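You operate a simulated robot arm through the tools that you are given. There is no shell and no other tool.

Carry out the task below with a simulated robot arm. There is one attempt and no reset: what you move stays moved.

JOB
Sugar the purple sweet in the crank sifter and stand its cup in the GOOD well.
Fine: cup under the pot while you crank, no sugar spilt; sled out after.

The check looks at the end state, three seconds after you hand in, the way a careful person would. Anything else that was tipped, shoved, dropped, spilled or broken makes it a failure.

ROBOT AND FRAMES
A 7-joint arm with a two-finger parallel gripper, fixed in place. Base frame: the origin is at the foot of the arm, x ahead of it, y to its left, z up; the work surface is at about z = 0. Lengths are in mm, angles in degrees, forces in N, time in s.
With the tool pointing down near the work surface it reaches from about 220 to 580 mm from the base axis. Its first joint turns from -66.0 to 66.0 degrees. Payload 2.5 kg.
The TCP is the grasp point between the finger pads, 23 mm short of the fingertips. In the tool frame z runs along the fingers and y along their closing line. The gripper opens to 94 mm. The fingers are 38 mm wide and 10 mm thick; the gripper's body (54 by 96 mm) begins 39 mm behind the TCP.
Orientation is that of the tool frame in the base frame, as a unit quaternion [x, y, z, w]. With the fingers straight down and closing along the base's y, the tool's x points along the base's -x, its y along +y and its z along -z.

CONTROLS
- The arm moves only by the tool move_arm. Its argument "commands" is a list of rows, each a list of 3 entries, a list of its own where there are three numbers: the shift along the tool's x, y, z in units of 20 mm (1.0 is 20 mm), then the turn, a rotation vector about the tool's x, y, z in units of 6 degrees (1.0 is 6 degrees), then the opening, from 0 (shut) to 1 (fully open). In form: [[[tx, ty, tz], [ax, ay, az], grip], ...]. A call has 1 to 20 rows; each row shifts and turns the commanded pose from where the row before left it, along the tool's axes as they then stand. A call with a number of a shift or a turn outside -1 to 1 is refused whole. Rows are played at 5 a second. More than 50 mm and 8.6 degrees between two rows, or a gripper value outside its range, and nothing of the call is played. Where a pose cannot be reached the arm comes as near as it can. A force on the tool above 60 N (or 10 N above the force at the start of the call, whichever is more), or a blocked arm, ends the call early, and 0.2 s more pass. Each finger travels about 108 mm/s and halts on what it meets, pressing with about 25 N; the grip force reading is that of the motor and also rises with nothing between the fingers. The clock runs only during rows and for 0.2 s after the last one: add rows that do not move to give the fingers time. It gives the time, the measured TCP pose, the force on the tool (base axes), the opening and the grip force at its end, in the units of the frame above (readings bear some noise), with the torque about the TCP (base axes, N m) and any sound that the robot's microphone picked up.
- Cameras (640 x 400 px; columns grow to the right, rows downward): "scene" is fixed at [113.6, -402, 547.9]; the picture's right is [0.88, -0.48, 0.00], its down [-0.25, -0.46, -0.85] and it looks along [0.41, 0.75, -0.52] (base axes); focal length 309 px, centre (320, 200). "wrist" rides on the gripper at [86, 16, -74] in the tool frame; the picture's right is [-0.18, 0.98, 0.00], its down [-0.58, -0.11, -0.81] and it looks along [-0.79, -0.15, 0.59] (tool axes); focal length 243 px, centre (320, 200).
- camera(camera): a new picture of that camera. No time passes.
- point_at(camera, pixels): for up to 12 pixels [column, row] of the newest picture of that camera ("zoom" is the newest enlarged one), the place [x, y, z] in the base frame of the surface seen there, good to about 2 mm. No time passes.
- close_up(camera, box): a new picture of the part [left, top, right, bottom] of that camera's present view, enlarged. No time passes.
- sign_off(): hands the job in; it is judged then, once.

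Unless the task says otherwise, let go and move clear before handing in.

The tools are called after "Call:" by a JSON object that holds its "method" and its "body". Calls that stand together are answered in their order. move_arm: Moves the arm, as the interface text tells. Its arguments: {"type":"object","properties":{"commands":{"type":"array"}},"required":["commands"]} The other tools are called the same way: camera (camera) takes a picture; point_at (camera, pixels) gives the place of the surface under pixels of a picture; close_up (camera, box) takes an enlarged picture of a part of a camera's view; sign_off () hands the job in.

At the start:

```text
time: 0.0
tcp_pos: [413.0, 146.2, 380.7]
ee_rot: [0.0, 1.0, 0.0, 0.0]
ft_force: [-0.6, -0.4, 0.1]
torque: [0.0, 0.0, 0.02]
grip_width: 94.2
grasp_force: 0.0
```

scene: 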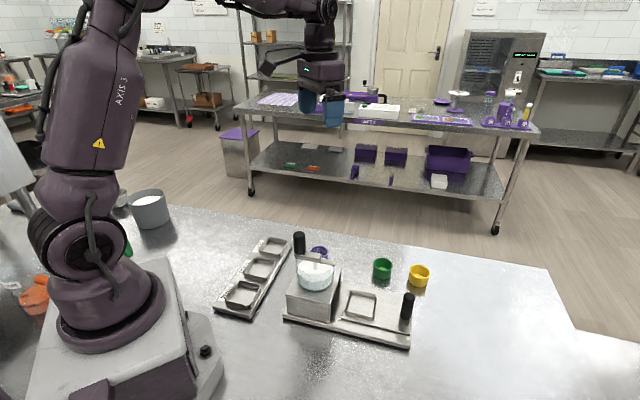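
wrist: 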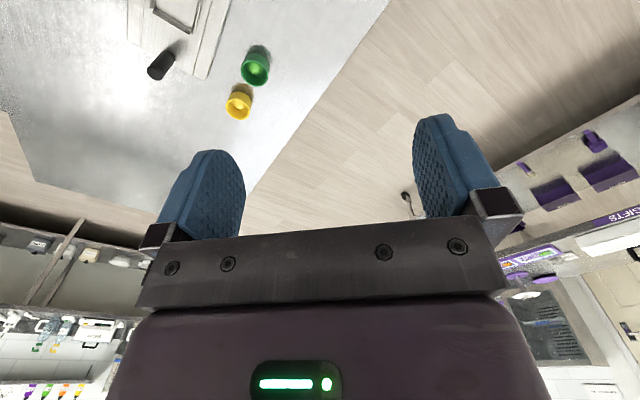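

The scene shows a sifter around (315,280) with a sled to its right, a three-well tray at (255,275), and purple, green and yellow cups behind. I'll enlarge those parts to read the layout.

Call:
{"method": "close_up", "body": {"camera": "scene", "box": [200, 220, 440, 370]}}

Call:
{"method": "camera", "body": {"camera": "wrist"}}

```text
2.67 times, centred on (320, 295) of scene
```

zoom: 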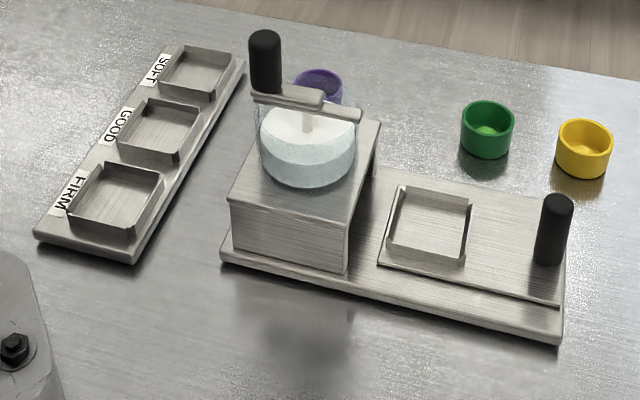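

```text
taken
```

wrist: 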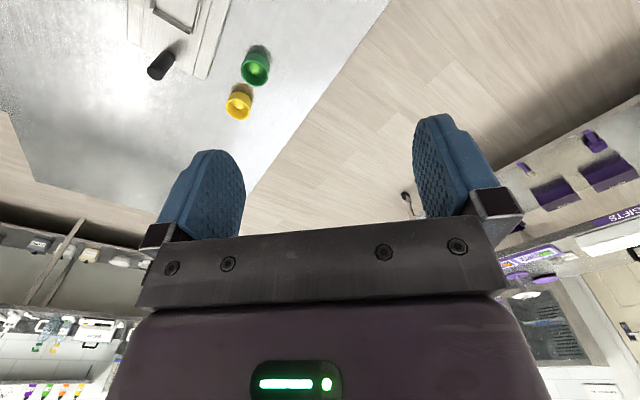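

The enlarged view shows FIRM, GOOD and SOFT wells, a pot with a crank whose black knob is at (265,60), and a sled with a square frame at (430,225) and a black handle at (553,230). The purple cup is behind the pot at (320,85), so I'll measure these points.

Call:
{"method": "point_at", "body": {"camera": "zoom", "pixels": [[320, 73], [342, 90], [298, 75], [265, 38], [265, 90], [325, 97], [350, 112], [553, 200], [553, 258], [430, 230], [393, 190], [470, 202]]}}

Call:
{"method": "point_at", "body": {"camera": "zoom", "pixels": [[387, 250], [463, 265], [380, 262], [558, 303], [563, 338], [225, 255], [232, 200], [345, 220], [380, 122], [345, 270], [377, 180], [262, 130]]}}

Call:
{"method": "point_at", "body": {"camera": "zoom", "pixels": [[160, 135], [147, 98], [200, 110], [118, 147], [173, 165], [115, 205], [200, 75], [487, 130], [487, 103], [585, 150], [40, 235], [135, 260]]}}

Call:
{"method": "close_up", "body": {"camera": "scene", "box": [280, 225, 360, 275]}}

```text
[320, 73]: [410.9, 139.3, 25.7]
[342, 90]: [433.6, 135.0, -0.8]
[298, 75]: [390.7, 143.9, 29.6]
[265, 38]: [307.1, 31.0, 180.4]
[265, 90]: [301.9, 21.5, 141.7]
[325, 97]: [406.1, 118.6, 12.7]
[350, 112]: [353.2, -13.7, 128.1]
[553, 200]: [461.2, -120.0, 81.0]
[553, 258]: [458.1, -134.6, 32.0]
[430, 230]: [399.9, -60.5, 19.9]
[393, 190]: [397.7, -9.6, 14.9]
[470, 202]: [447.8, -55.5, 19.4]
```

```text
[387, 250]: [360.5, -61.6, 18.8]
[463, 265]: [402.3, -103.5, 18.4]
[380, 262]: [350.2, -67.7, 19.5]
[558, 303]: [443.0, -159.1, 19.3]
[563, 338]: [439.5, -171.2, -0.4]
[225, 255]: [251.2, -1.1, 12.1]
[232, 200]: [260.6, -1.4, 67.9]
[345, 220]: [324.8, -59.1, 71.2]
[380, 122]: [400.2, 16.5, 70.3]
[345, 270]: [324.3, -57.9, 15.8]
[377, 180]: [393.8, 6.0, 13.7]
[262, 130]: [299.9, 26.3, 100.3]
```

```text
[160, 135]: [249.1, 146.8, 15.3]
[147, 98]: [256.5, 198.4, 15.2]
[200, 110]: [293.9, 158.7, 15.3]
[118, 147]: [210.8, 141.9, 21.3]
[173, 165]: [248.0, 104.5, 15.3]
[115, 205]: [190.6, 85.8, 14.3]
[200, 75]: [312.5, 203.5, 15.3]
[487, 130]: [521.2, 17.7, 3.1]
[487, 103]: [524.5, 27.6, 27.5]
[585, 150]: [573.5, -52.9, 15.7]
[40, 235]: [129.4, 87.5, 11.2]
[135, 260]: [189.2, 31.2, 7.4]
```

```text
8.00 times, centred on (320, 250) of scene
```

zoom: 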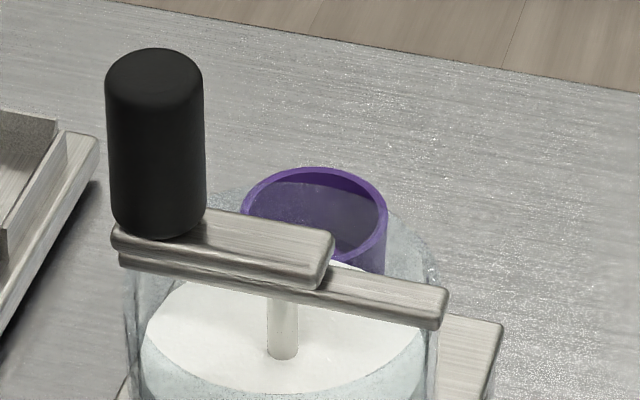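

The purple cup's rim shows in the close-up from (243,205) to (387,215), and the crank knob spans (105–205, 50–235). I'll measure the rim, the knob and the crank arm more precisely.

Call:
{"method": "point_at", "body": {"camera": "zoom", "pixels": [[315, 170], [246, 205], [384, 212], [375, 245], [330, 200], [345, 225], [155, 52], [110, 90], [200, 90], [155, 130], [155, 220], [320, 250]]}}

Call:
{"method": "point_at", "body": {"camera": "zoom", "pixels": [[220, 240], [440, 300], [283, 300], [283, 352], [400, 290], [490, 335], [300, 370], [150, 320], [420, 330], [122, 245], [275, 255], [380, 310]]}}

Call:
{"method": "close_up", "body": {"camera": "scene", "box": [330, 245, 440, 355]}}

Call:
{"method": "close_up", "body": {"camera": "scene", "box": [205, 225, 305, 325]}}

```text
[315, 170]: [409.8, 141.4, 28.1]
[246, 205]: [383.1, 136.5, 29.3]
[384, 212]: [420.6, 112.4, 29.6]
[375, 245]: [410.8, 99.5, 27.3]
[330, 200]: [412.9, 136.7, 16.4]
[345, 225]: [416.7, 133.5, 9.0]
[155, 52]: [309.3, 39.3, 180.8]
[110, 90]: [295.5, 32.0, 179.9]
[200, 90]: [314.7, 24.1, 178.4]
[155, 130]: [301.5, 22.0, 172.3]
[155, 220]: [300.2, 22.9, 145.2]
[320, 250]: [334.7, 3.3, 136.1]
```

```text
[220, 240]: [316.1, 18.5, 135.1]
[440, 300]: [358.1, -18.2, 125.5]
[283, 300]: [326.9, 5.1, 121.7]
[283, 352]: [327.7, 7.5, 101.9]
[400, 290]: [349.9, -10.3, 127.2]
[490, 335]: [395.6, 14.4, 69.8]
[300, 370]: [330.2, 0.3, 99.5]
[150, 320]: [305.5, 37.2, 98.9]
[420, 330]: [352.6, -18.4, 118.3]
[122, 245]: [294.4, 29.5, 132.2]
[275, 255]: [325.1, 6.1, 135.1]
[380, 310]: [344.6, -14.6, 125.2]
```

```text
3.64 times, centred on (385, 300) of scene
```

zoom: 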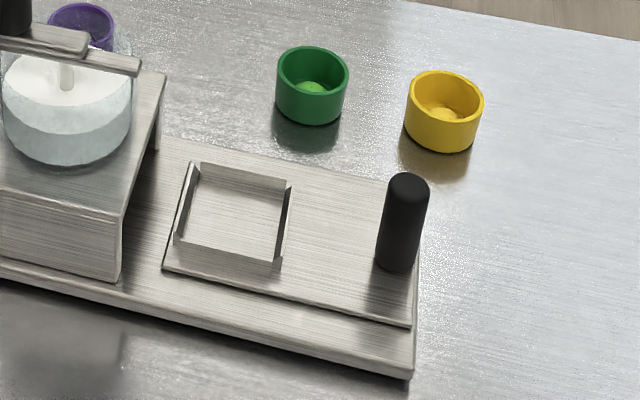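

```text
4.00 times, centred on (255, 275) of scene
```

zoom: 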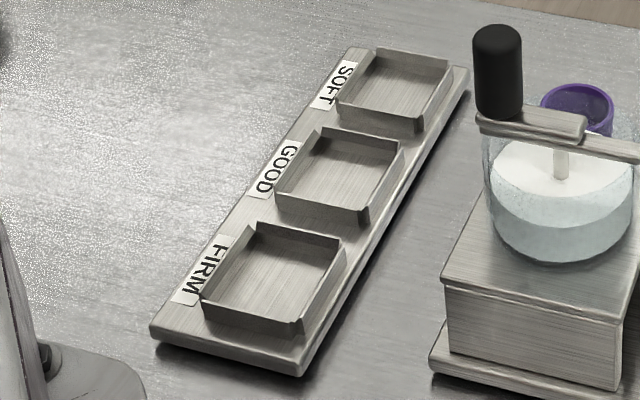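

The tray labels read FIRM, GOOD, SOFT, with GOOD the middle well at about (340,175) in this zoom. Next I'll measure its wall tops and floor to get its centre and height.

Call:
{"method": "point_at", "body": {"camera": "zoom", "pixels": [[322, 130], [404, 147], [362, 207], [278, 183], [340, 175], [318, 195], [385, 180], [300, 155], [360, 140], [330, 200], [375, 215], [405, 150]]}}

Call:
{"method": "point_at", "body": {"camera": "zoom", "pixels": [[345, 48], [466, 68], [300, 372], [152, 335], [425, 130], [270, 228], [280, 150], [262, 185], [262, 225], [340, 248], [303, 322], [205, 300]]}}

Call:
{"method": "close_up", "body": {"camera": "scene", "box": [340, 275, 420, 355]}}

```text
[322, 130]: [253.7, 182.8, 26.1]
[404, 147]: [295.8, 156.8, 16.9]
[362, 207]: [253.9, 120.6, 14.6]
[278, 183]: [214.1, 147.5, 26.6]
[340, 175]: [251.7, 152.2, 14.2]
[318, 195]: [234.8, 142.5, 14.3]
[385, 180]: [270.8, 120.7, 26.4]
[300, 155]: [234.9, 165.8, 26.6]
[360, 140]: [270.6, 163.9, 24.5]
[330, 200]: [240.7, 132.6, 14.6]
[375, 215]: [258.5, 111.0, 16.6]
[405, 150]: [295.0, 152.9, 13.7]
```

```text
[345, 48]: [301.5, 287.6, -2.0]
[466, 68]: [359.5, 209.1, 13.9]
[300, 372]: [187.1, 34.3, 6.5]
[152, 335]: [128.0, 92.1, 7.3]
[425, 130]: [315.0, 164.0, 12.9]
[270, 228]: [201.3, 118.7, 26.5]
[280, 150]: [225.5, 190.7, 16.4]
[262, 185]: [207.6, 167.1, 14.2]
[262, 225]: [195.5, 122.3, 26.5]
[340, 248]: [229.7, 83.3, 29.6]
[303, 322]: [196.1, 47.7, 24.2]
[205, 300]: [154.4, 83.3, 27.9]
```

```text
5.00 times, centred on (380, 315) of scene
```

zoom: 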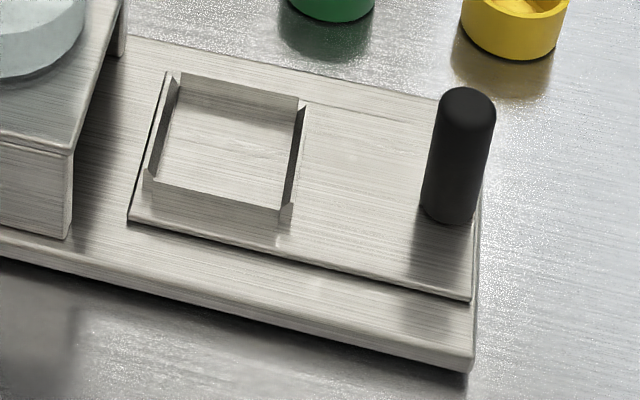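

This zoom shows the sled's walled pocket corners at (175,75), (300,100), (283,210) and (150,175), and the handle at (460,155). I'll measure those points.

Call:
{"method": "point_at", "body": {"camera": "zoom", "pixels": [[182, 74], [299, 98], [282, 210], [152, 178], [230, 150], [215, 190], [305, 112], [170, 90], [465, 92], [440, 110], [490, 115], [447, 218]]}}

Call:
{"method": "point_at", "body": {"camera": "zoom", "pixels": [[130, 220], [470, 298], [465, 370], [70, 235], [70, 150], [230, 215], [230, 185], [275, 130], [250, 200], [180, 170], [270, 190], [190, 110]]}}

```text
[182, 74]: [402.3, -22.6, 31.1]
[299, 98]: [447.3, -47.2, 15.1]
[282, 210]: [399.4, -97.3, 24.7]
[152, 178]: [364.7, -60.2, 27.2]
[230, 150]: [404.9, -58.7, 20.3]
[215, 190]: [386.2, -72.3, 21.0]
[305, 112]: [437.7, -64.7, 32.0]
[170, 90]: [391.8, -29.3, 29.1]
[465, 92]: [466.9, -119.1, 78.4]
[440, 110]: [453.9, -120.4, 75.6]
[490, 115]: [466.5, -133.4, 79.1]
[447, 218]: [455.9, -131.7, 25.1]
```

```text
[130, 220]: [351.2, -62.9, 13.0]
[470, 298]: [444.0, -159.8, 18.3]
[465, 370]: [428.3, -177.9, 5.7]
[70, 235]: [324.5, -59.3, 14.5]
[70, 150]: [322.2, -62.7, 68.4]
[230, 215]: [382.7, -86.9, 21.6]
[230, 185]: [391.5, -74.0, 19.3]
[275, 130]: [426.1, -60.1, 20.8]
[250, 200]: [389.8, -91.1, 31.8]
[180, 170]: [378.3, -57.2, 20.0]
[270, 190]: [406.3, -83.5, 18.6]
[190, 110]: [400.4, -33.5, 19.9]
```

The pocket is centred near (401,-60) with its floor at z≈20 and walls to z≈31, and the purple cup is near (402,124), about 45 wide and 30 tall. I'll lower over the purple cup to inspect it with the wrist camera.

Call:
{"method": "move_arm", "body": {"commands": [[[0.055, -0.11, 0.9], [0, 0, 0], 1], [[0.055, -0.11, 0.9], [0, 0, 0], 1], [[0.055, -0.11, 0.9], [0, 0, 0], 1], [[0.055, -0.11, 0.9], [0, 0, 0], 1], [[0.055, -0.11, 0.9], [0, 0, 0], 1], [[0.055, -0.11, 0.9], [0, 0, 0], 1], [[0.055, -0.11, 0.9], [0, 0, 0], 1], [[0.055, -0.11, 0.9], [0, 0, 0], 1], [[0.055, -0.11, 0.9], [0, 0, 0], 1], [[0.055, -0.11, 0.9], [0, 0, 0], 1], [[0, 0, 0], [0, 0, 0], 1]]}}

Call:
{"method": "camera", "body": {"camera": "wrist"}}

Call:
{"method": "camera", "body": {"camera": "scene"}}

```text
time: 2.4
tcp_pos: [400.2, 123.6, 200.9]
ee_rot: [0.0, 1.0, 0.0, 0.0]
ft_force: [0.1, -0.3, 0.9]
torque: [0.05, 0.0, 0.01]
grip_width: 93.9
grasp_force: 0.0
```

```text
taken
```

wrist: 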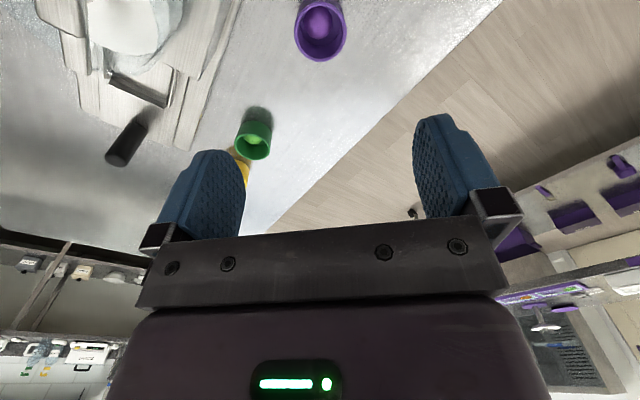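

```text
taken
```

scene: 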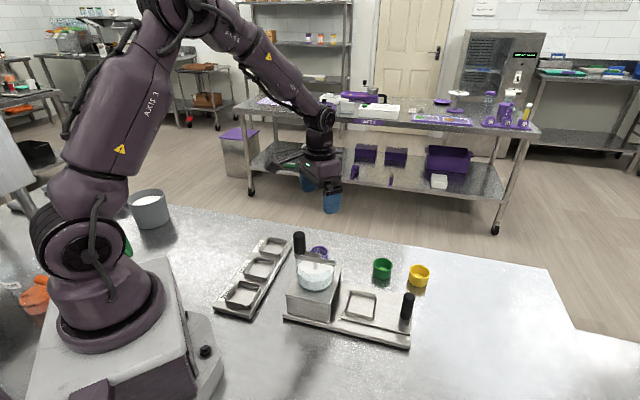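

The wrist view shows the purple cup at (320,28) with a purple sweet inside. I'll zoom in and measure its rim, and look at the sifter at (110,50) from this side.

Call:
{"method": "close_up", "body": {"camera": "wrist", "box": [270, 0, 370, 70]}}

Call:
{"method": "point_at", "body": {"camera": "wrist", "pixels": [[295, 25], [346, 30], [321, 3], [321, 46], [320, 22], [320, 60], [240, 130], [270, 135]]}}

Call:
{"method": "close_up", "body": {"camera": "wrist", "box": [20, 0, 280, 180]}}

```text
5.71 times, centred on (320, 35) of wrist
```

zoom: 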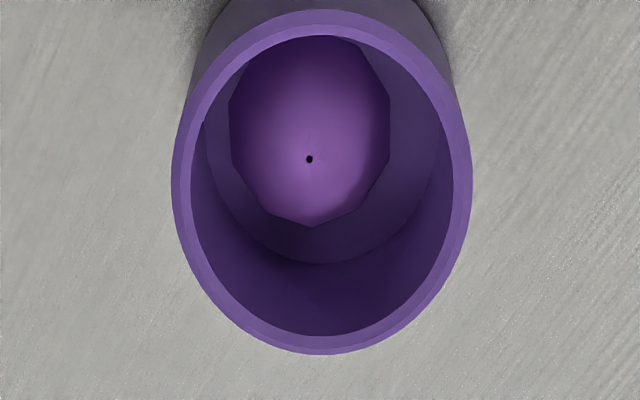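

```text
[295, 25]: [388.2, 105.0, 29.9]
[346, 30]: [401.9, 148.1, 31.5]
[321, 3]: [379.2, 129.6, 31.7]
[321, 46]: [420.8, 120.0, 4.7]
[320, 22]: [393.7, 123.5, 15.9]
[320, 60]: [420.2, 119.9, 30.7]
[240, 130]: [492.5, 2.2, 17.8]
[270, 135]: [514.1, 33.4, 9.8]
```

```text
2.22 times, centred on (150, 90) of wrist
```

zoom: 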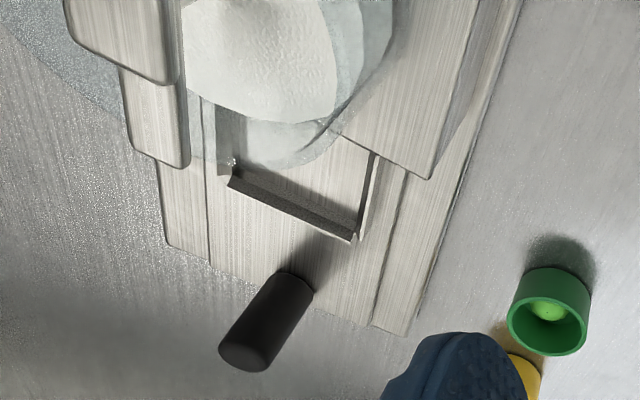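

The purple sweet is bare and the rim is centred at about (399.5,125) with its top at z≈31. I'll turn the gripper −110° about its axis, so the camera side later faces away from the pot, and see whether the arm can reach that.

Call:
{"method": "move_arm", "body": {"commands": [[[0, 0, 0], [0, 0, -0.917], 1], [[0, 0, 0], [0, 0, -0.917], 1], [[0, 0, 0], [0, 0, -0.917], 1], [[0, 0, 0], [0, 0, -0.917], 1], [[0, 0, 0], [0, 0, -0.917], 1], [[0, 0, 0], [0, 0, -0.917], 1], [[0, 0, 0], [0, 0, -0.917], 1], [[0, 0, 0], [0, 0, -0.917], 1], [[0, 0, 0], [0, 0, -0.917], 1], [[0, 0, 0], [0, 0, -0.917], 1], [[0, 0, 0], [0, 0, -0.917], 1], [[0, 0, 0], [0, 0, -0.917], 1], [[0, 0, 0], [0, 0, -0.917], 1], [[0, 0, 0], [0, 0, -0.917], 1], [[0, 0, 0], [0, 0, -0.917], 1], [[0, 0, 0], [0, 0, -0.917], 1], [[0, 0, 0], [0, 0, -0.917], 1], [[0, 0, 0], [0, 0, -0.917], 1], [[0, 0, 0], [0, 0, -0.917], 1], [[0, 0, 0], [0, 0, -0.917], 1]]}}

Call:
{"method": "camera", "body": {"camera": "wrist"}}

```text
time: 6.6
tcp_pos: [402.0, 123.3, 202.2]
ee_rot: [0.82, -0.573, 0.0, 0.0]
ft_force: [-0.6, -0.4, 0.4]
torque: [-0.03, -0.03, 0.0]
grip_width: 94.1
grasp_force: 0.1
```

```text
taken
```

wrist: 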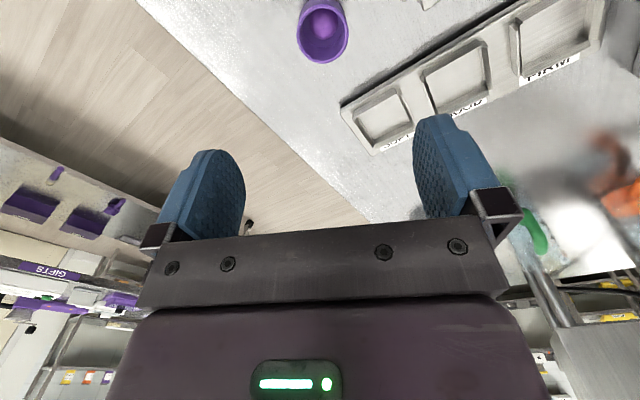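

The turn succeeded (tool x now points to about (0.34,−0.94)), and this view shows the tray's middle GOOD well at (455,75) and the cup at (323,30). I'll re-measure both from here.

Call:
{"method": "point_at", "body": {"camera": "wrist", "pixels": [[298, 28], [348, 33], [323, 4], [322, 62], [455, 80], [424, 72], [485, 42], [490, 88], [437, 112]]}}

Call:
{"method": "close_up", "body": {"camera": "wrist", "box": [340, 0, 640, 190]}}

```text
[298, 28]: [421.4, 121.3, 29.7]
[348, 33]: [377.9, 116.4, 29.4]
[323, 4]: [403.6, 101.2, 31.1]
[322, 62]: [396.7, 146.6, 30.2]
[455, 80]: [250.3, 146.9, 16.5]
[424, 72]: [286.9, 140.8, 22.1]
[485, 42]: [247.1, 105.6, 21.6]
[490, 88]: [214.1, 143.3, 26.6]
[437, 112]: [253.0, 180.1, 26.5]
```

```text
2.11 times, centred on (490, 95) of wrist
```

zoom: 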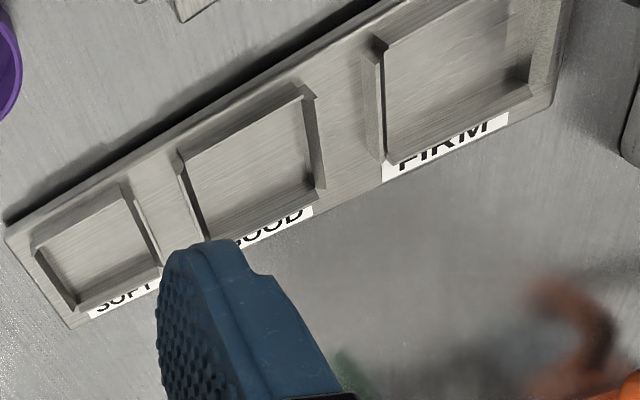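

The cup centre averages to about (400,124) and the GOOD well to about (250.5,143.5). I'll lower to z≈37 with open fingers so the tips end around z=14 beside the cup, then close on it.

Call:
{"method": "move_arm", "body": {"commands": [[[-0.03, 0.09, 0.9], [0, 0, 0], 1], [[0, 0, 0.9], [0, 0, 0], 1], [[0, 0, 0.9], [0, 0, 0], 1], [[0, 0, 0.9], [0, 0, 0], 1], [[0, 0, 0.9], [0, 0, 0], 1], [[0, 0, 0.9], [0, 0, 0], 1], [[0, 0, 0.9], [0, 0, 0], 1], [[0, 0, 0.9], [0, 0, 0], 1], [[0, 0, 0.5], [0, 0, 0], 1], [[0, 0, 0.48], [0, 0, 0], 1], [[0, 0, 0], [0, 0, 0], 1]]}}

Call:
{"method": "camera", "body": {"camera": "wrist"}}

Call:
{"method": "close_up", "body": {"camera": "scene", "box": [260, 180, 400, 280]}}

```text
time: 9.0
tcp_pos: [400.9, 123.6, 37.7]
ee_rot: [0.82, -0.573, 0.0, 0.0]
ft_force: [-0.5, -0.4, -1.0]
torque: [0.03, 0.0, -0.02]
grip_width: 94.0
grasp_force: 0.1
```

```text
taken
```

wrist: 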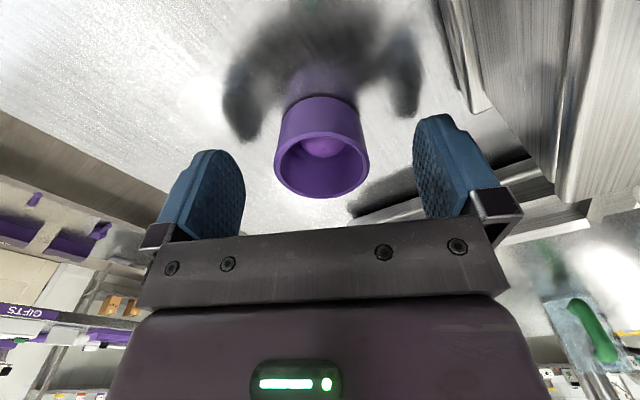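

```text
4.00 times, centred on (330, 230) of scene
```

zoom: 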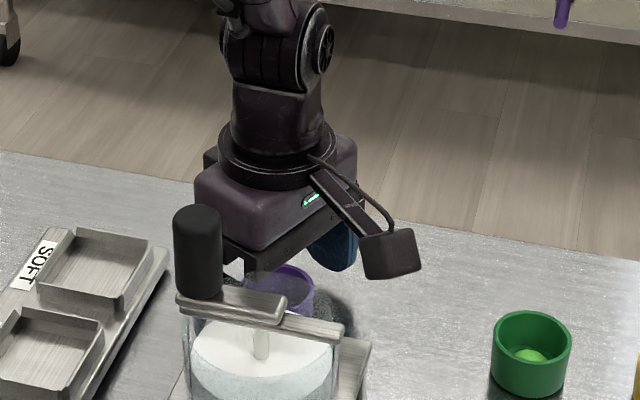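

The purple cup at (322,150) sits centred between the two fingers, and the camera bracket is clear of the pot. I'll close on the cup.

Call:
{"method": "move_arm", "body": {"commands": [[[0, 0, 0], [0, 0, 0], 0.7], [[0, 0, 0], [0, 0, 0], 0.55], [[0, 0, 0], [0, 0, 0], 0.42], [[0, 0, 0], [0, 0, 0], 0.42], [[0, 0, 0], [0, 0, 0], 0.42], [[0, 0, 0], [0, 0, 0], 0.42]]}}

Call:
{"method": "camera", "body": {"camera": "wrist"}}

```text
time: 10.4
tcp_pos: [400.5, 123.9, 38.5]
ee_rot: [0.819, -0.573, 0.0, 0.0]
ft_force: [-0.4, -0.4, 1.6]
torque: [-0.02, -0.02, 0.02]
grip_width: 45.2
grasp_force: 25.0
```

```text
taken
```

wrist: 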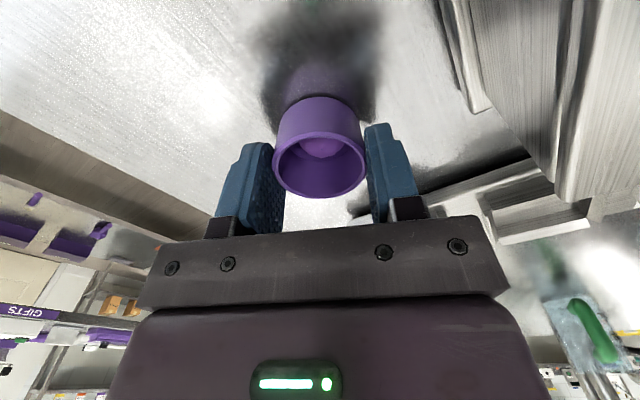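

The cup is held (45.2 mm, 25 N). I'll lift it to about z=149 and carry it past the pot on the far-x side to above the sled pocket.

Call:
{"method": "move_arm", "body": {"commands": [[[0, 0, -0.5], [0, 0, 0], 0.42], [[0, 0, -0.9], [0, 0, 0], 0.42], [[0, 0, -1.0], [0, 0, 0], 0.42], [[0, 0, -1.0], [0, 0, 0], 0.42], [[0, 0, -1.0], [0, 0, 0], 0.42], [[0, 0, -0.8], [0, 0, 0], 0.42], [[0, 0, -0.4], [0, 0, 0], 0.42], [[0.8, 0.227, 0], [0, 0, 0], 0.42], [[0.8, 0.227, 0], [0, 0, 0], 0.42], [[0.8, 0.227, 0], [0, 0, 0], 0.42], [[0.8, 0.227, 0], [0, 0, 0], 0.42], [[0.8, 0.227, 0], [0, 0, 0], 0.42], [[0.8, 0.227, 0], [0, 0, 0], 0.42], [[0.8, 0.227, 0], [0, 0, 0], 0.42], [[0.8, 0.227, 0], [0, 0, 0], 0.42], [[0.8, 0.227, 0], [0, 0, 0], 0.42], [[0.8, 0.227, 0], [0, 0, 0], 0.42], [[0.8, 0.227, 0], [0, 0, 0], 0.42], [[0.8, 0.227, 0], [0, 0, 0], 0.42]]}}

Call:
{"method": "camera", "body": {"camera": "wrist"}}

Call:
{"method": "camera", "body": {"camera": "scene"}}

```text
time: 14.4
tcp_pos: [414.8, -76.6, 151.0]
ee_rot: [0.819, -0.574, 0.0, -0.001]
ft_force: [0.0, -0.3, -0.4]
torque: [0.0, 0.0, -0.01]
grip_width: 45.3
grasp_force: 25.3
```

```text
taken
```

wrist: 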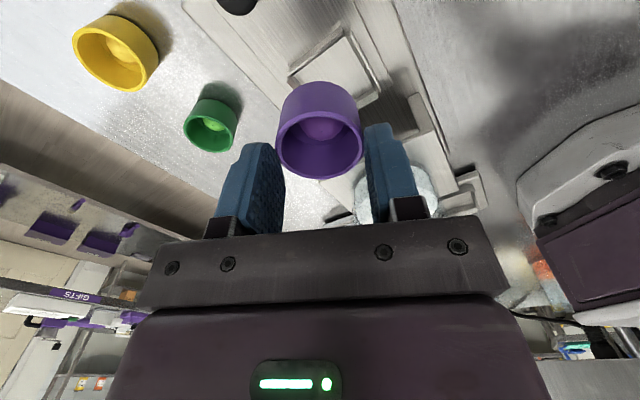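

```text
taken
```

scene: 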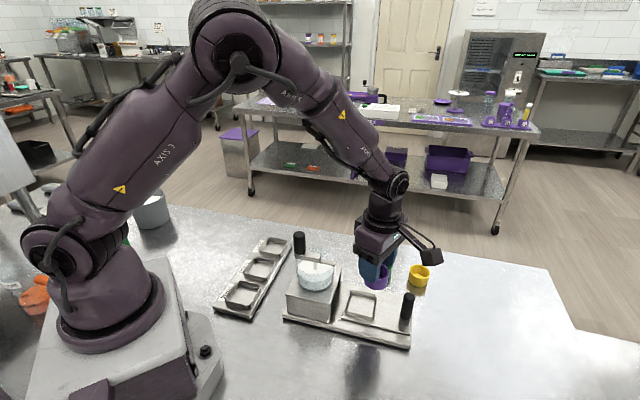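

The cup is held above the sled, and the pocket is visible at about (345,70) beyond the cup in the wrist view. I'll zoom in there to fix its corners.

Call:
{"method": "close_up", "body": {"camera": "wrist", "box": [260, 0, 420, 100]}}

Call:
{"method": "close_up", "body": {"camera": "scene", "box": [335, 280, 415, 330]}}

```text
4.00 times, centred on (340, 50) of wrist
```

zoom: 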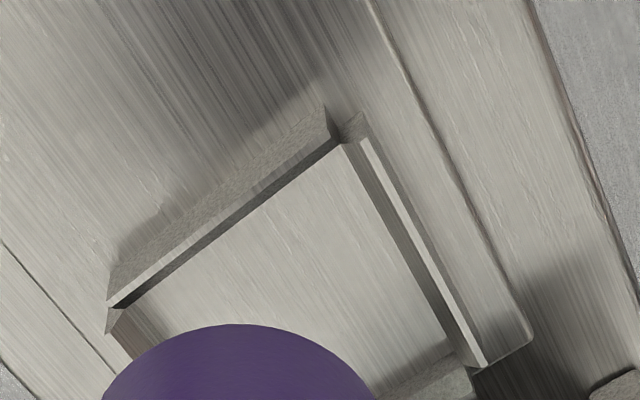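

```text
8.00 times, centred on (375, 305) of scene
```

zoom: 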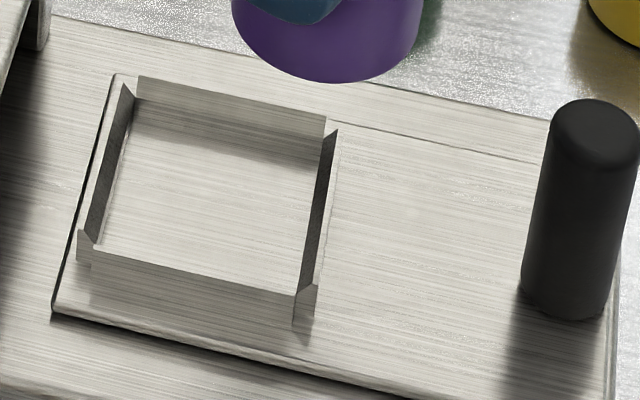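

The scene zoom shows the pocket walls clearly: back wall top near (230,97), front top near (195,270), left near (108,165) and right near (325,220). I'll measure these.

Call:
{"method": "point_at", "body": {"camera": "zoom", "pixels": [[230, 100], [195, 273], [100, 165], [327, 210], [160, 86], [300, 118], [120, 252], [270, 290], [118, 110], [312, 270], [215, 190], [230, 125]]}}

Call:
{"method": "point_at", "body": {"camera": "zoom", "pixels": [[140, 80], [322, 120], [95, 248], [295, 296], [127, 88], [337, 132], [82, 232], [310, 290], [590, 105], [525, 290], [600, 310], [565, 200]]}}

```text
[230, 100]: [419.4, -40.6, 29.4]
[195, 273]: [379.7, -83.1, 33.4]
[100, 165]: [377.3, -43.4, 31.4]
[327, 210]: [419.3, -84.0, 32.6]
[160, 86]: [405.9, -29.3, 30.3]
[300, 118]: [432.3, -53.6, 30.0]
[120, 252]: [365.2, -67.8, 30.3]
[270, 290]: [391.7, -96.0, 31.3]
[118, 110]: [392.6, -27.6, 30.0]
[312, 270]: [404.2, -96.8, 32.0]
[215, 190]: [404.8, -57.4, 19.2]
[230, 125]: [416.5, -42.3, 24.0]
```

```text
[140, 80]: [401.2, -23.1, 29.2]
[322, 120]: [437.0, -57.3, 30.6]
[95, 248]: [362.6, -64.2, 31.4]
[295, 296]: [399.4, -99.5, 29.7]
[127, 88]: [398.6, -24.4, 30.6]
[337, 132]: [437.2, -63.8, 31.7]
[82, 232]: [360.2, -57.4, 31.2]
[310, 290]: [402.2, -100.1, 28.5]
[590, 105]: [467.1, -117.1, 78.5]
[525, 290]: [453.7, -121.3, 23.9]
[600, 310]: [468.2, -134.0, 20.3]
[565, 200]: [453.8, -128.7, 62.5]
```

The pocket centre comes to (400,−61) with walls about 53 mm apart inside. Next I'll check where the cup sits relative to the TCP by measuring its rim in the wrist view.

Call:
{"method": "point_at", "body": {"camera": "wrist", "pixels": [[278, 145], [361, 145], [319, 176], [319, 118], [319, 130], [319, 100]]}}

```text
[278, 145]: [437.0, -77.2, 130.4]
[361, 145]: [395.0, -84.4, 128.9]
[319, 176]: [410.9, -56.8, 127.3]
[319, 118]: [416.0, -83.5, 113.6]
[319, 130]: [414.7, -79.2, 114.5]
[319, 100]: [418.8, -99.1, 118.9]
```

The rim reads z≈129 while the TCP is at 151, lower than the expected 142, so the cup may have slipped down in the fingers. I'll look closely before moving.

Call:
{"method": "close_up", "body": {"camera": "scene", "box": [340, 225, 420, 300]}}

Call:
{"method": "close_up", "body": {"camera": "wrist", "box": [200, 70, 440, 220]}}

```text
5.33 times, centred on (380, 262) of scene
```

zoom: 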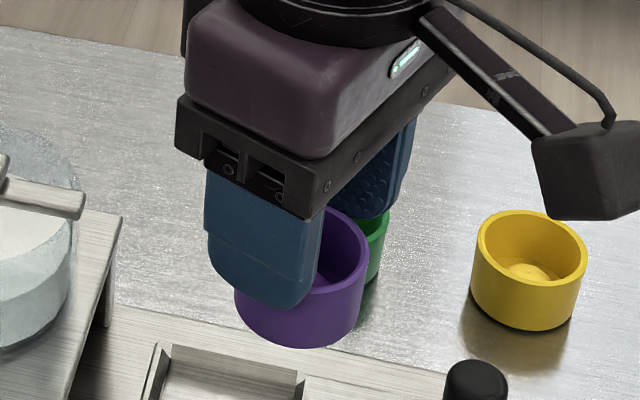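

```text
2.67 times, centred on (320, 145) of wrist
```

zoom: 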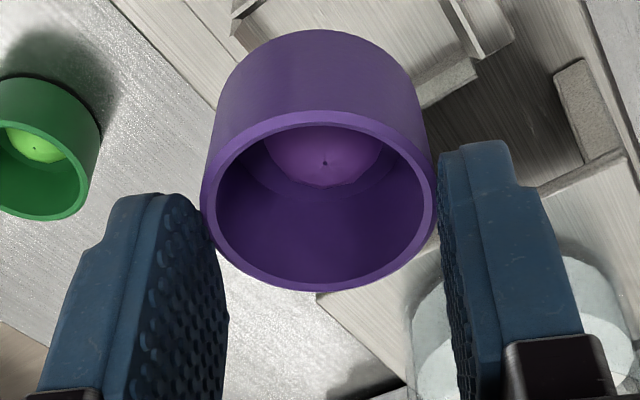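

The close-ups show the cup still firmly between the fingers, but its depth is uncertain. I'll measure the rim, cup bottom and fingertip in the scene view.

Call:
{"method": "point_at", "body": {"camera": "scene", "pixels": [[376.3, 289], [370, 281], [386, 267.5], [388.5, 271], [381, 264.5], [385, 275], [383, 287], [366, 285]]}}

Call:
{"method": "move_arm", "body": {"commands": [[[0, 0, 0], [0, 0, 0], 0.42]]}}

Call:
{"method": "point_at", "body": {"camera": "zoom", "pixels": [[210, 200], [432, 200], [320, 285], [320, 118], [165, 200], [465, 150], [320, 40]]}}

```text
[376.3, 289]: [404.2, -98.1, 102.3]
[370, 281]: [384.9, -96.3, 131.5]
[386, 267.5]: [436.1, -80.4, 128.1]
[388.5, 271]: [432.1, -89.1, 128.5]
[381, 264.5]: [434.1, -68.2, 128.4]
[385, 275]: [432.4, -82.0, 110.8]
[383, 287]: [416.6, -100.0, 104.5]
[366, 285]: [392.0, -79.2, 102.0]
```

```text
time: 14.8
tcp_pos: [414.1, -74.9, 150.5]
ee_rot: [0.819, -0.573, 0.0, -0.001]
ft_force: [0.6, -0.3, 0.1]
torque: [-0.02, 0.01, -0.01]
grip_width: 45.1
grasp_force: 24.8
```

```text
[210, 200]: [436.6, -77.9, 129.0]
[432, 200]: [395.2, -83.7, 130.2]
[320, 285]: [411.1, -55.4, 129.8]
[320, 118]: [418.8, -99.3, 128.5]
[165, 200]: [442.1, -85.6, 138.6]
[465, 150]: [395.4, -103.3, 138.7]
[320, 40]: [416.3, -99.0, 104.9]
```

The rim is at z≈128.5 with fingertips near z≈127, so the cup has slid down about 14 mm and is held only by its top edge. I'll take a fresh picture (no time passes) to see whether it is still slipping.

Call:
{"method": "close_up", "body": {"camera": "wrist", "box": [200, 70, 440, 220]}}

Call:
{"method": "point_at", "body": {"camera": "zoom", "pixels": [[210, 200], [432, 200], [320, 285], [320, 118], [165, 200], [465, 150], [320, 40]]}}

Call:
{"method": "camera", "body": {"camera": "scene"}}

Call:
{"method": "point_at", "body": {"camera": "scene", "pixels": [[376.3, 289], [370, 281], [386, 267.5], [388.5, 271], [381, 264.5], [372, 283], [374, 282], [366, 281]]}}

```text
2.67 times, centred on (320, 145) of wrist
```

zoom: 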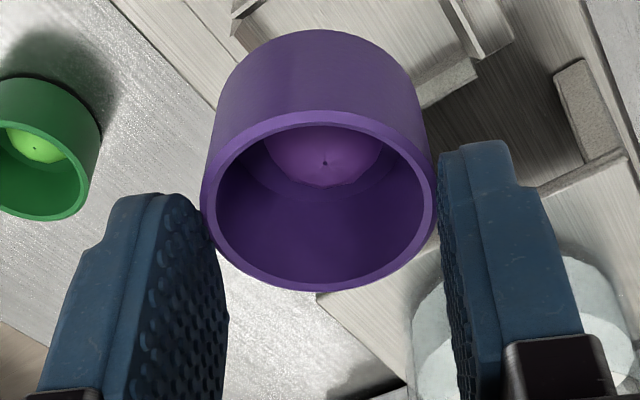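

```text
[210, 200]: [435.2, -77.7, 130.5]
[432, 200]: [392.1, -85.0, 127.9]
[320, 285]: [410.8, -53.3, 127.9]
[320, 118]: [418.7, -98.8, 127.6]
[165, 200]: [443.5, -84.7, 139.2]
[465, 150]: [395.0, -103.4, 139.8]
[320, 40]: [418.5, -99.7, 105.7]
```

```text
taken
```

scene: 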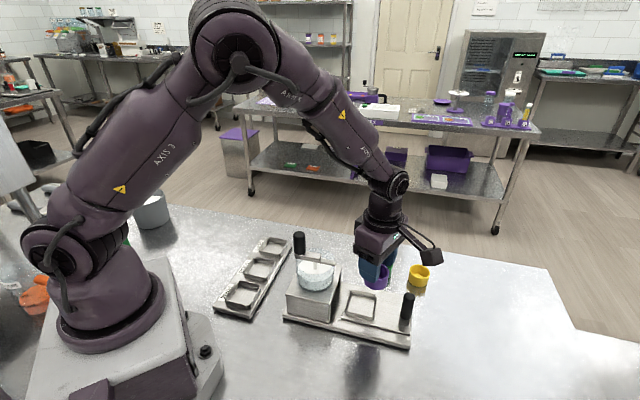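

```text
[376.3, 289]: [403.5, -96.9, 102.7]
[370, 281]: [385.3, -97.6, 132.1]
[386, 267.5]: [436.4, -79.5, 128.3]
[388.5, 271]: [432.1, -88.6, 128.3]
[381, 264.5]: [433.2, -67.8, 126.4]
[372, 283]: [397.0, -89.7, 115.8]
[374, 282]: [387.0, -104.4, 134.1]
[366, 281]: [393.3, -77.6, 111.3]
```

The cup hasn't moved since (rim still z≈128), so it seems to slip only with acceleration. I'll shift gently to above the pocket centre with small steps.

Call:
{"method": "move_arm", "body": {"commands": [[[-0.05, 0.024, 0.03], [0, 0, 0], 0.4], [[-0.1, 0.048, 0.06], [0, 0, 0], 0.4], [[-0.15, 0.073, 0.1], [0, 0, 0], 0.4], [[-0.18, 0.087, 0.14], [0, 0, 0], 0.4], [[-0.18, 0.087, 0.17], [0, 0, 0], 0.4], [[-0.15, 0.073, 0.2], [0, 0, 0], 0.4], [[-0.1, 0.048, 0.2], [0, 0, 0], 0.4], [[-0.03, 0.015, 0.2], [0, 0, 0], 0.4], [[0, 0, 0.2], [0, 0, 0], 0.4], [[0, 0, 0.2], [0, 0, 0], 0.4], [[0, 0, 0.2], [0, 0, 0], 0.4], [[0, 0, 0.2], [0, 0, 0], 0.4], [[0, 0, 0.15], [0, 0, 0], 0.4], [[0, 0, 0.1], [0, 0, 0], 0.4], [[0, 0, 0.05], [0, 0, 0], 0.4]]}}

Call:
{"method": "close_up", "body": {"camera": "scene", "box": [320, 235, 420, 335]}}

Call:
{"method": "close_up", "body": {"camera": "wrist", "box": [200, 70, 440, 220]}}

```text
time: 18.0
tcp_pos: [399.5, -61.2, 107.8]
ee_rot: [0.819, -0.574, 0.001, 0.0]
ft_force: [-0.5, -0.4, -0.3]
torque: [0.0, 0.0, 0.01]
grip_width: 45.1
grasp_force: 25.3
```

```text
4.00 times, centred on (370, 285) of scene
```

zoom: 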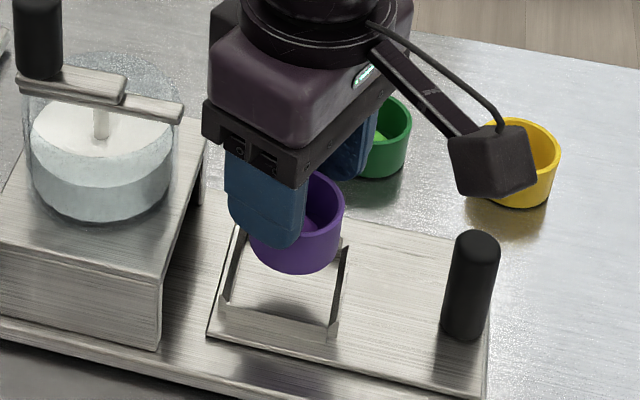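

```text
2.67 times, centred on (320, 145) of wrist
```

zoom: 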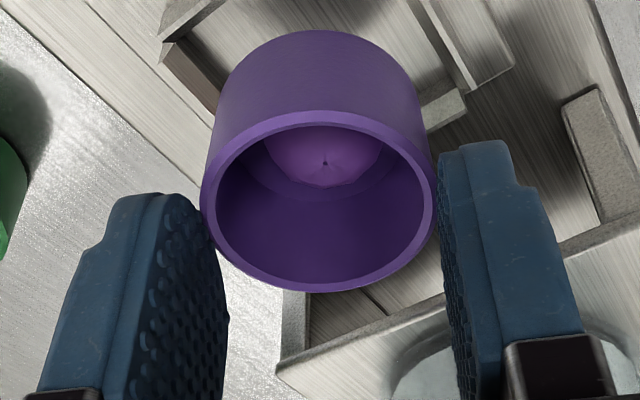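

The cup sits exactly the same in the fingers. I'll measure its rim once more to confirm the alignment over the pocket before lowering it.

Call:
{"method": "point_at", "body": {"camera": "zoom", "pixels": [[210, 200], [432, 200], [320, 284], [320, 118], [270, 268], [385, 260], [240, 140], [400, 140]]}}

Call:
{"method": "point_at", "body": {"camera": "scene", "pixels": [[364.5, 302], [366, 302.3], [375, 292], [374.5, 283]]}}

```text
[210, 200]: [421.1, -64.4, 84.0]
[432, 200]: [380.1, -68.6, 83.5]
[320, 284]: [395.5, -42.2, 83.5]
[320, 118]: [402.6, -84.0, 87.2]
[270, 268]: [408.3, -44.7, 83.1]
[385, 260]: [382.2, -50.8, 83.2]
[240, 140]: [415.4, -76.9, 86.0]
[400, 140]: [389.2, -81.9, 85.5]
```

```text
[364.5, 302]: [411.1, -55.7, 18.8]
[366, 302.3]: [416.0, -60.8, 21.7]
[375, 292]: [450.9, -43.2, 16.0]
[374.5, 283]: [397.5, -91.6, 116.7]
```

The rim is centred near (400,−63) at z≈84.5, about 1.5 mm short in y with roughly 34 mm to go down. I'll correct that and lower gently by about 31 mm.

Call:
{"method": "move_arm", "body": {"commands": [[[-0.035, -0.013, 0.05], [0, 0, 0], 0.4], [[-0.035, -0.013, 0.1], [0, 0, 0], 0.4], [[0, 0, 0.15], [0, 0, 0], 0.4], [[0, 0, 0.2], [0, 0, 0], 0.4], [[0, 0, 0.2], [0, 0, 0], 0.4], [[0, 0, 0.2], [0, 0, 0], 0.4], [[0, 0, 0.2], [0, 0, 0], 0.4], [[0, 0, 0.15], [0, 0, 0], 0.4], [[0, 0, 0.1], [0, 0, 0], 0.4], [[0, 0, 0.1], [0, 0, 0], 0.4], [[0, 0, 0.05], [0, 0, 0], 0.4], [[0, 0, 0.05], [0, 0, 0], 0.4], [[0, 0, 0], [0, 0, 0], 0.4]]}}

Call:
{"method": "close_up", "body": {"camera": "scene", "box": [320, 255, 420, 335]}}

Call:
{"method": "close_up", "body": {"camera": "wrist", "box": [200, 50, 440, 200]}}

```text
time: 20.8
tcp_pos: [399.7, -60.2, 75.0]
ee_rot: [0.819, -0.574, 0.001, 0.0]
ft_force: [-0.5, 0.2, -1.3]
torque: [0.0, -0.01, 0.0]
grip_width: 45.3
grasp_force: 25.1
```

```text
5.00 times, centred on (370, 295) of scene
```

zoom: 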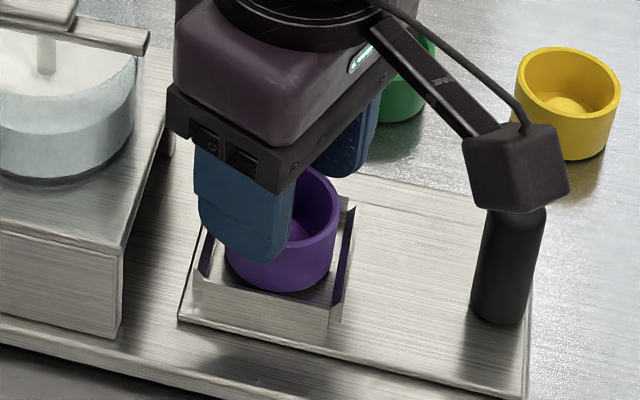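

```text
2.67 times, centred on (320, 125) of wrist
```

zoom: 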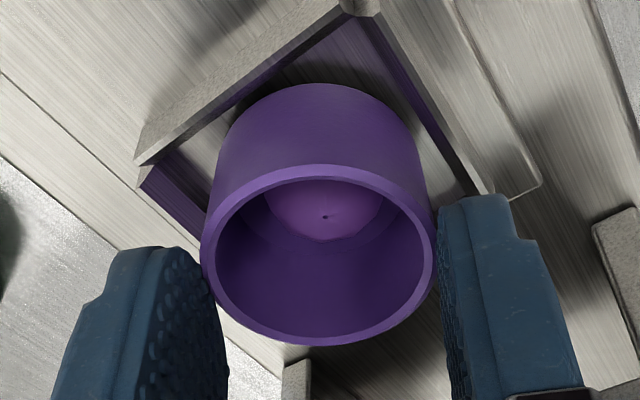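

The cup is between the pocket walls at all four sides in the wrist zoom. I'll lower in 1 mm steps and watch for contact force.

Call:
{"method": "move_arm", "body": {"commands": [[[0, 0, 0.05], [0, 0, 0], 0.4], [[0, 0, 0.05], [0, 0, 0], 0.4], [[0, 0, 0.05], [0, 0, 0], 0.4]]}}

Call:
{"method": "close_up", "body": {"camera": "wrist", "box": [200, 50, 440, 200]}}

Call:
{"method": "point_at", "body": {"camera": "zoom", "pixels": [[210, 255], [432, 255], [320, 339], [320, 172]]}}

```text
time: 21.6
tcp_pos: [399.2, -59.8, 73.0]
ee_rot: [0.819, -0.574, 0.001, 0.0]
ft_force: [-0.8, -1.2, 4.0]
torque: [0.02, 0.15, 0.01]
grip_width: 45.4
grasp_force: 25.0
```

```text
2.67 times, centred on (320, 125) of wrist
```

zoom: 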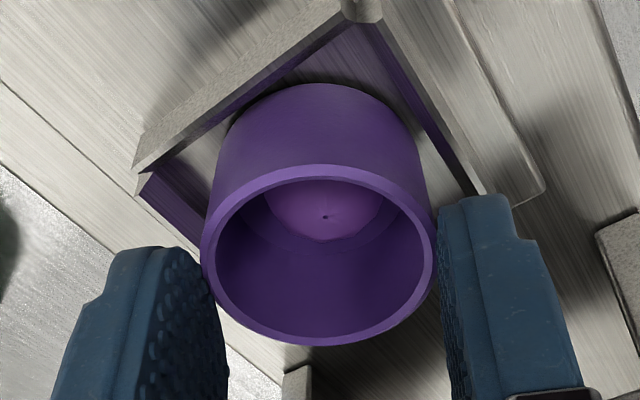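

```text
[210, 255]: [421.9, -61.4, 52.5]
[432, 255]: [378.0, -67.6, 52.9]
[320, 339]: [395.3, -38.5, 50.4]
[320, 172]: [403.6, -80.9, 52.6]
```

The force rose to 4 N and the rim is at z≈52, so the cup is resting on the pocket floor. I'll open the fingers evenly, then check it.

Call:
{"method": "move_arm", "body": {"commands": [[[0, 0, 0], [0, 0, 0], 0.5], [[0, 0, 0], [0, 0, 0], 0.58], [[0, 0, 0], [0, 0, 0], 0.68], [[0, 0, 0], [0, 0, 0], 0.68]]}}

Call:
{"method": "camera", "body": {"camera": "wrist"}}

Call:
{"method": "close_up", "body": {"camera": "scene", "box": [320, 255, 420, 335]}}

```text
time: 22.6
tcp_pos: [398.9, -59.1, 73.5]
ee_rot: [0.819, -0.574, 0.0, 0.0]
ft_force: [-0.3, -0.7, 0.1]
torque: [0.01, -0.01, 0.02]
grip_width: 64.1
grasp_force: 0.0
```

```text
taken
```

wrist: 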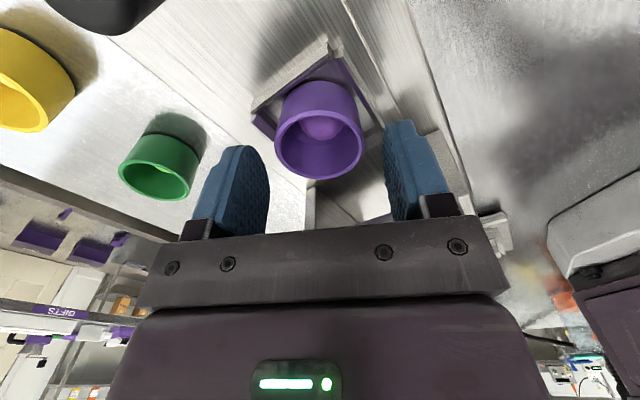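

```text
5.00 times, centred on (370, 295) of scene
```

zoom: 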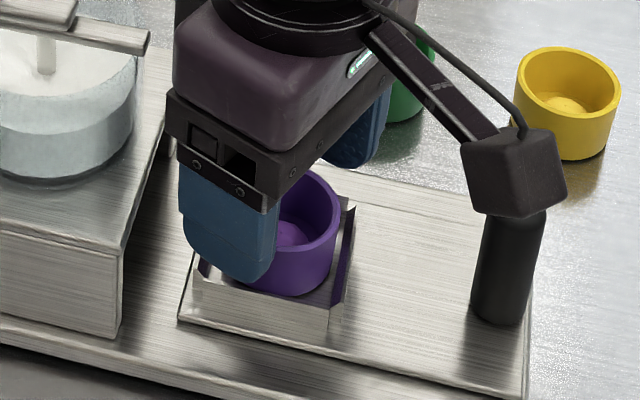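

The cup stands in the pocket with the fingers open at 64 mm. I'll rise straight up, then move to above the sled handle near (462,−126).

Call:
{"method": "move_arm", "body": {"commands": [[[0, 0, -0.3], [0, 0, 0], 0.68], [[0, 0, -0.7], [0, 0, 0], 0.68], [[0, 0, -1.0], [0, 0, 0], 0.68], [[0, 0, -1.0], [0, 0, 0], 0.68], [[0, 0, -1.0], [0, 0, 0], 0.68], [[0.843, -0.353, 0], [0, 0, 0], 0.68], [[0.843, -0.353, 0], [0, 0, 0], 0.68], [[0.843, -0.353, 0], [0, 0, 0], 0.68], [[0.843, -0.353, 0], [0, 0, 0], 0.68], [[0.843, -0.353, 0], [0, 0, 0], 0.68], [[0, 0, 0], [0, 0, 0], 0.68]]}}

Call:
{"method": "camera", "body": {"camera": "wrist"}}

Call:
{"method": "close_up", "body": {"camera": "scene", "box": [320, 235, 460, 345]}}

```text
time: 25.0
tcp_pos: [462.1, -128.1, 152.5]
ee_rot: [0.819, -0.573, 0.0, 0.001]
ft_force: [0.4, 0.4, 0.5]
torque: [-0.05, 0.0, -0.01]
grip_width: 64.1
grasp_force: 0.0
```

```text
taken
```

wrist: 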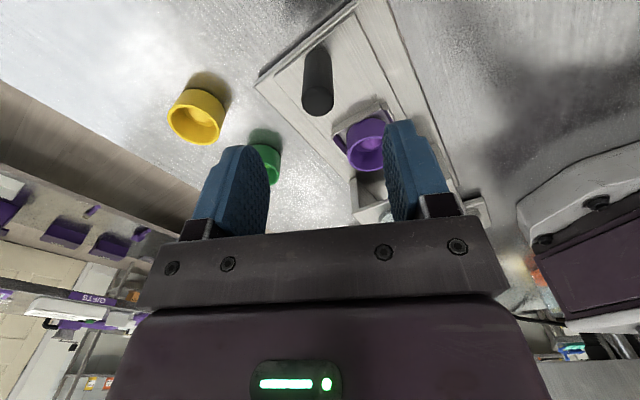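

```text
3.64 times, centred on (390, 290) of scene
```

zoom: 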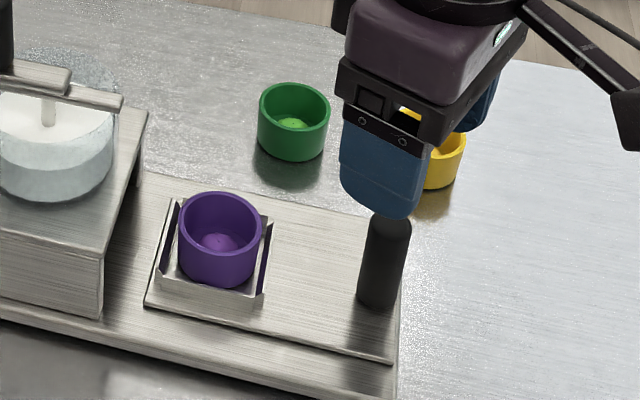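

The cup stands upright and centred in the pocket at zoom (220,240), and the handle top is at (318,100) in the wrist view. I'll measure the handle top to centre the fingers on it.

Call:
{"method": "point_at", "body": {"camera": "wrist", "pixels": [[318, 100], [304, 100], [332, 100], [318, 88], [318, 113], [318, 60], [305, 70], [331, 70]]}}

```text
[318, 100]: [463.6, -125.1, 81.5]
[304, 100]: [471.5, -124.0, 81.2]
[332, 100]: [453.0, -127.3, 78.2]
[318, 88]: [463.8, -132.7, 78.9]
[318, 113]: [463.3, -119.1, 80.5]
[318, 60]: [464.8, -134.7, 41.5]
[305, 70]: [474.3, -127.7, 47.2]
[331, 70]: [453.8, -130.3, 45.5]
```

The handle is centred at about (463,−126), 20 mm thick, top at z≈80. I'll lower around it to z≈57 and close.

Call:
{"method": "move_arm", "body": {"commands": [[[0.017, -0.047, 0.7], [0, 0, 0], 0.68], [[0, 0, 0.9], [0, 0, 0], 0.68], [[0, 0, 0.9], [0, 0, 0], 0.68], [[0, 0, 0.9], [0, 0, 0], 0.68], [[0, 0, 0.8], [0, 0, 0], 0.68], [[0, 0, 0.5], [0, 0, 0], 0.68], [[0, 0, 0], [0, 0, 0], 0.5], [[0, 0, 0], [0, 0, 0], 0.3], [[0, 0, 0], [0, 0, 0], 0.15], [[0, 0, 0], [0, 0, 0], 0.15], [[0, 0, 0], [0, 0, 0], 0.15]]}}

Call:
{"method": "close_up", "body": {"camera": "scene", "box": [320, 235, 460, 345]}}

```text
time: 27.4
tcp_pos: [463.4, -127.3, 59.6]
ee_rot: [0.82, -0.573, 0.0, 0.0]
ft_force: [7.9, 5.6, -0.4]
torque: [-0.5, -0.1, -0.19]
grip_width: 21.7
grasp_force: 25.5
```

```text
3.64 times, centred on (390, 290) of scene
```

zoom: 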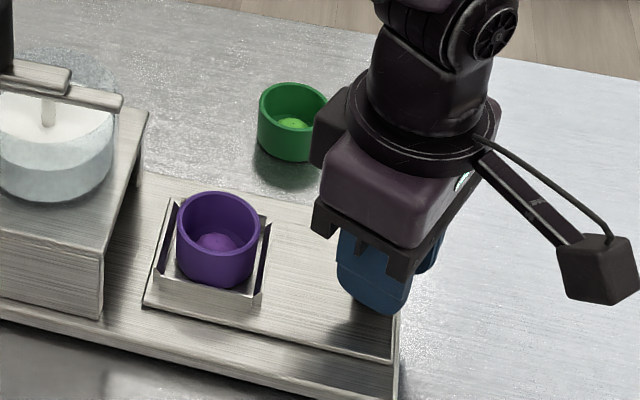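

The handle is gripped (21.7 mm, 25 N) with a small side load. I'll push the sled toward the pot along (−0.72,0.69), 30 mm first to check the direction and forces.

Call:
{"method": "move_arm", "body": {"commands": [[[-0.09, 0.044, 0], [0, 0, 0], 0.15], [[-0.18, 0.088, 0], [0, 0, 0], 0.15], [[-0.27, 0.131, 0], [0, 0, 0], 0.15], [[-0.27, 0.131, 0], [0, 0, 0], 0.15], [[-0.27, 0.131, 0], [0, 0, 0], 0.15], [[-0.18, 0.088, 0], [0, 0, 0], 0.15], [[-0.09, 0.044, 0], [0, 0, 0], 0.15]]}}

Call:
{"method": "close_up", "body": {"camera": "scene", "box": [280, 235, 440, 345]}}

```text
time: 29.0
tcp_pos: [442.2, -105.1, 58.6]
ee_rot: [0.819, -0.573, 0.002, -0.001]
ft_force: [10.3, 8.5, 5.3]
torque: [0.23, 0.56, -0.08]
grip_width: 21.6
grasp_force: 25.2
```

```text
3.64 times, centred on (360, 290) of scene
```

zoom: 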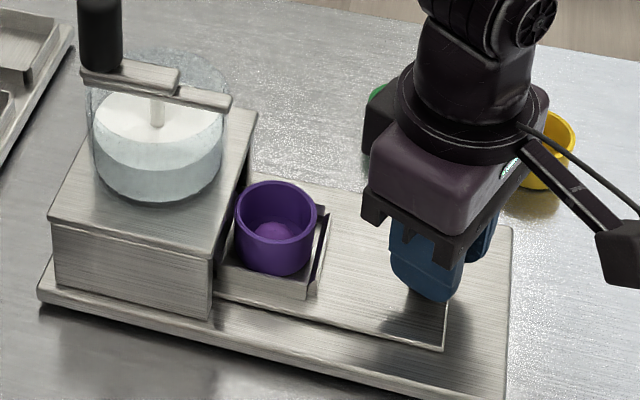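

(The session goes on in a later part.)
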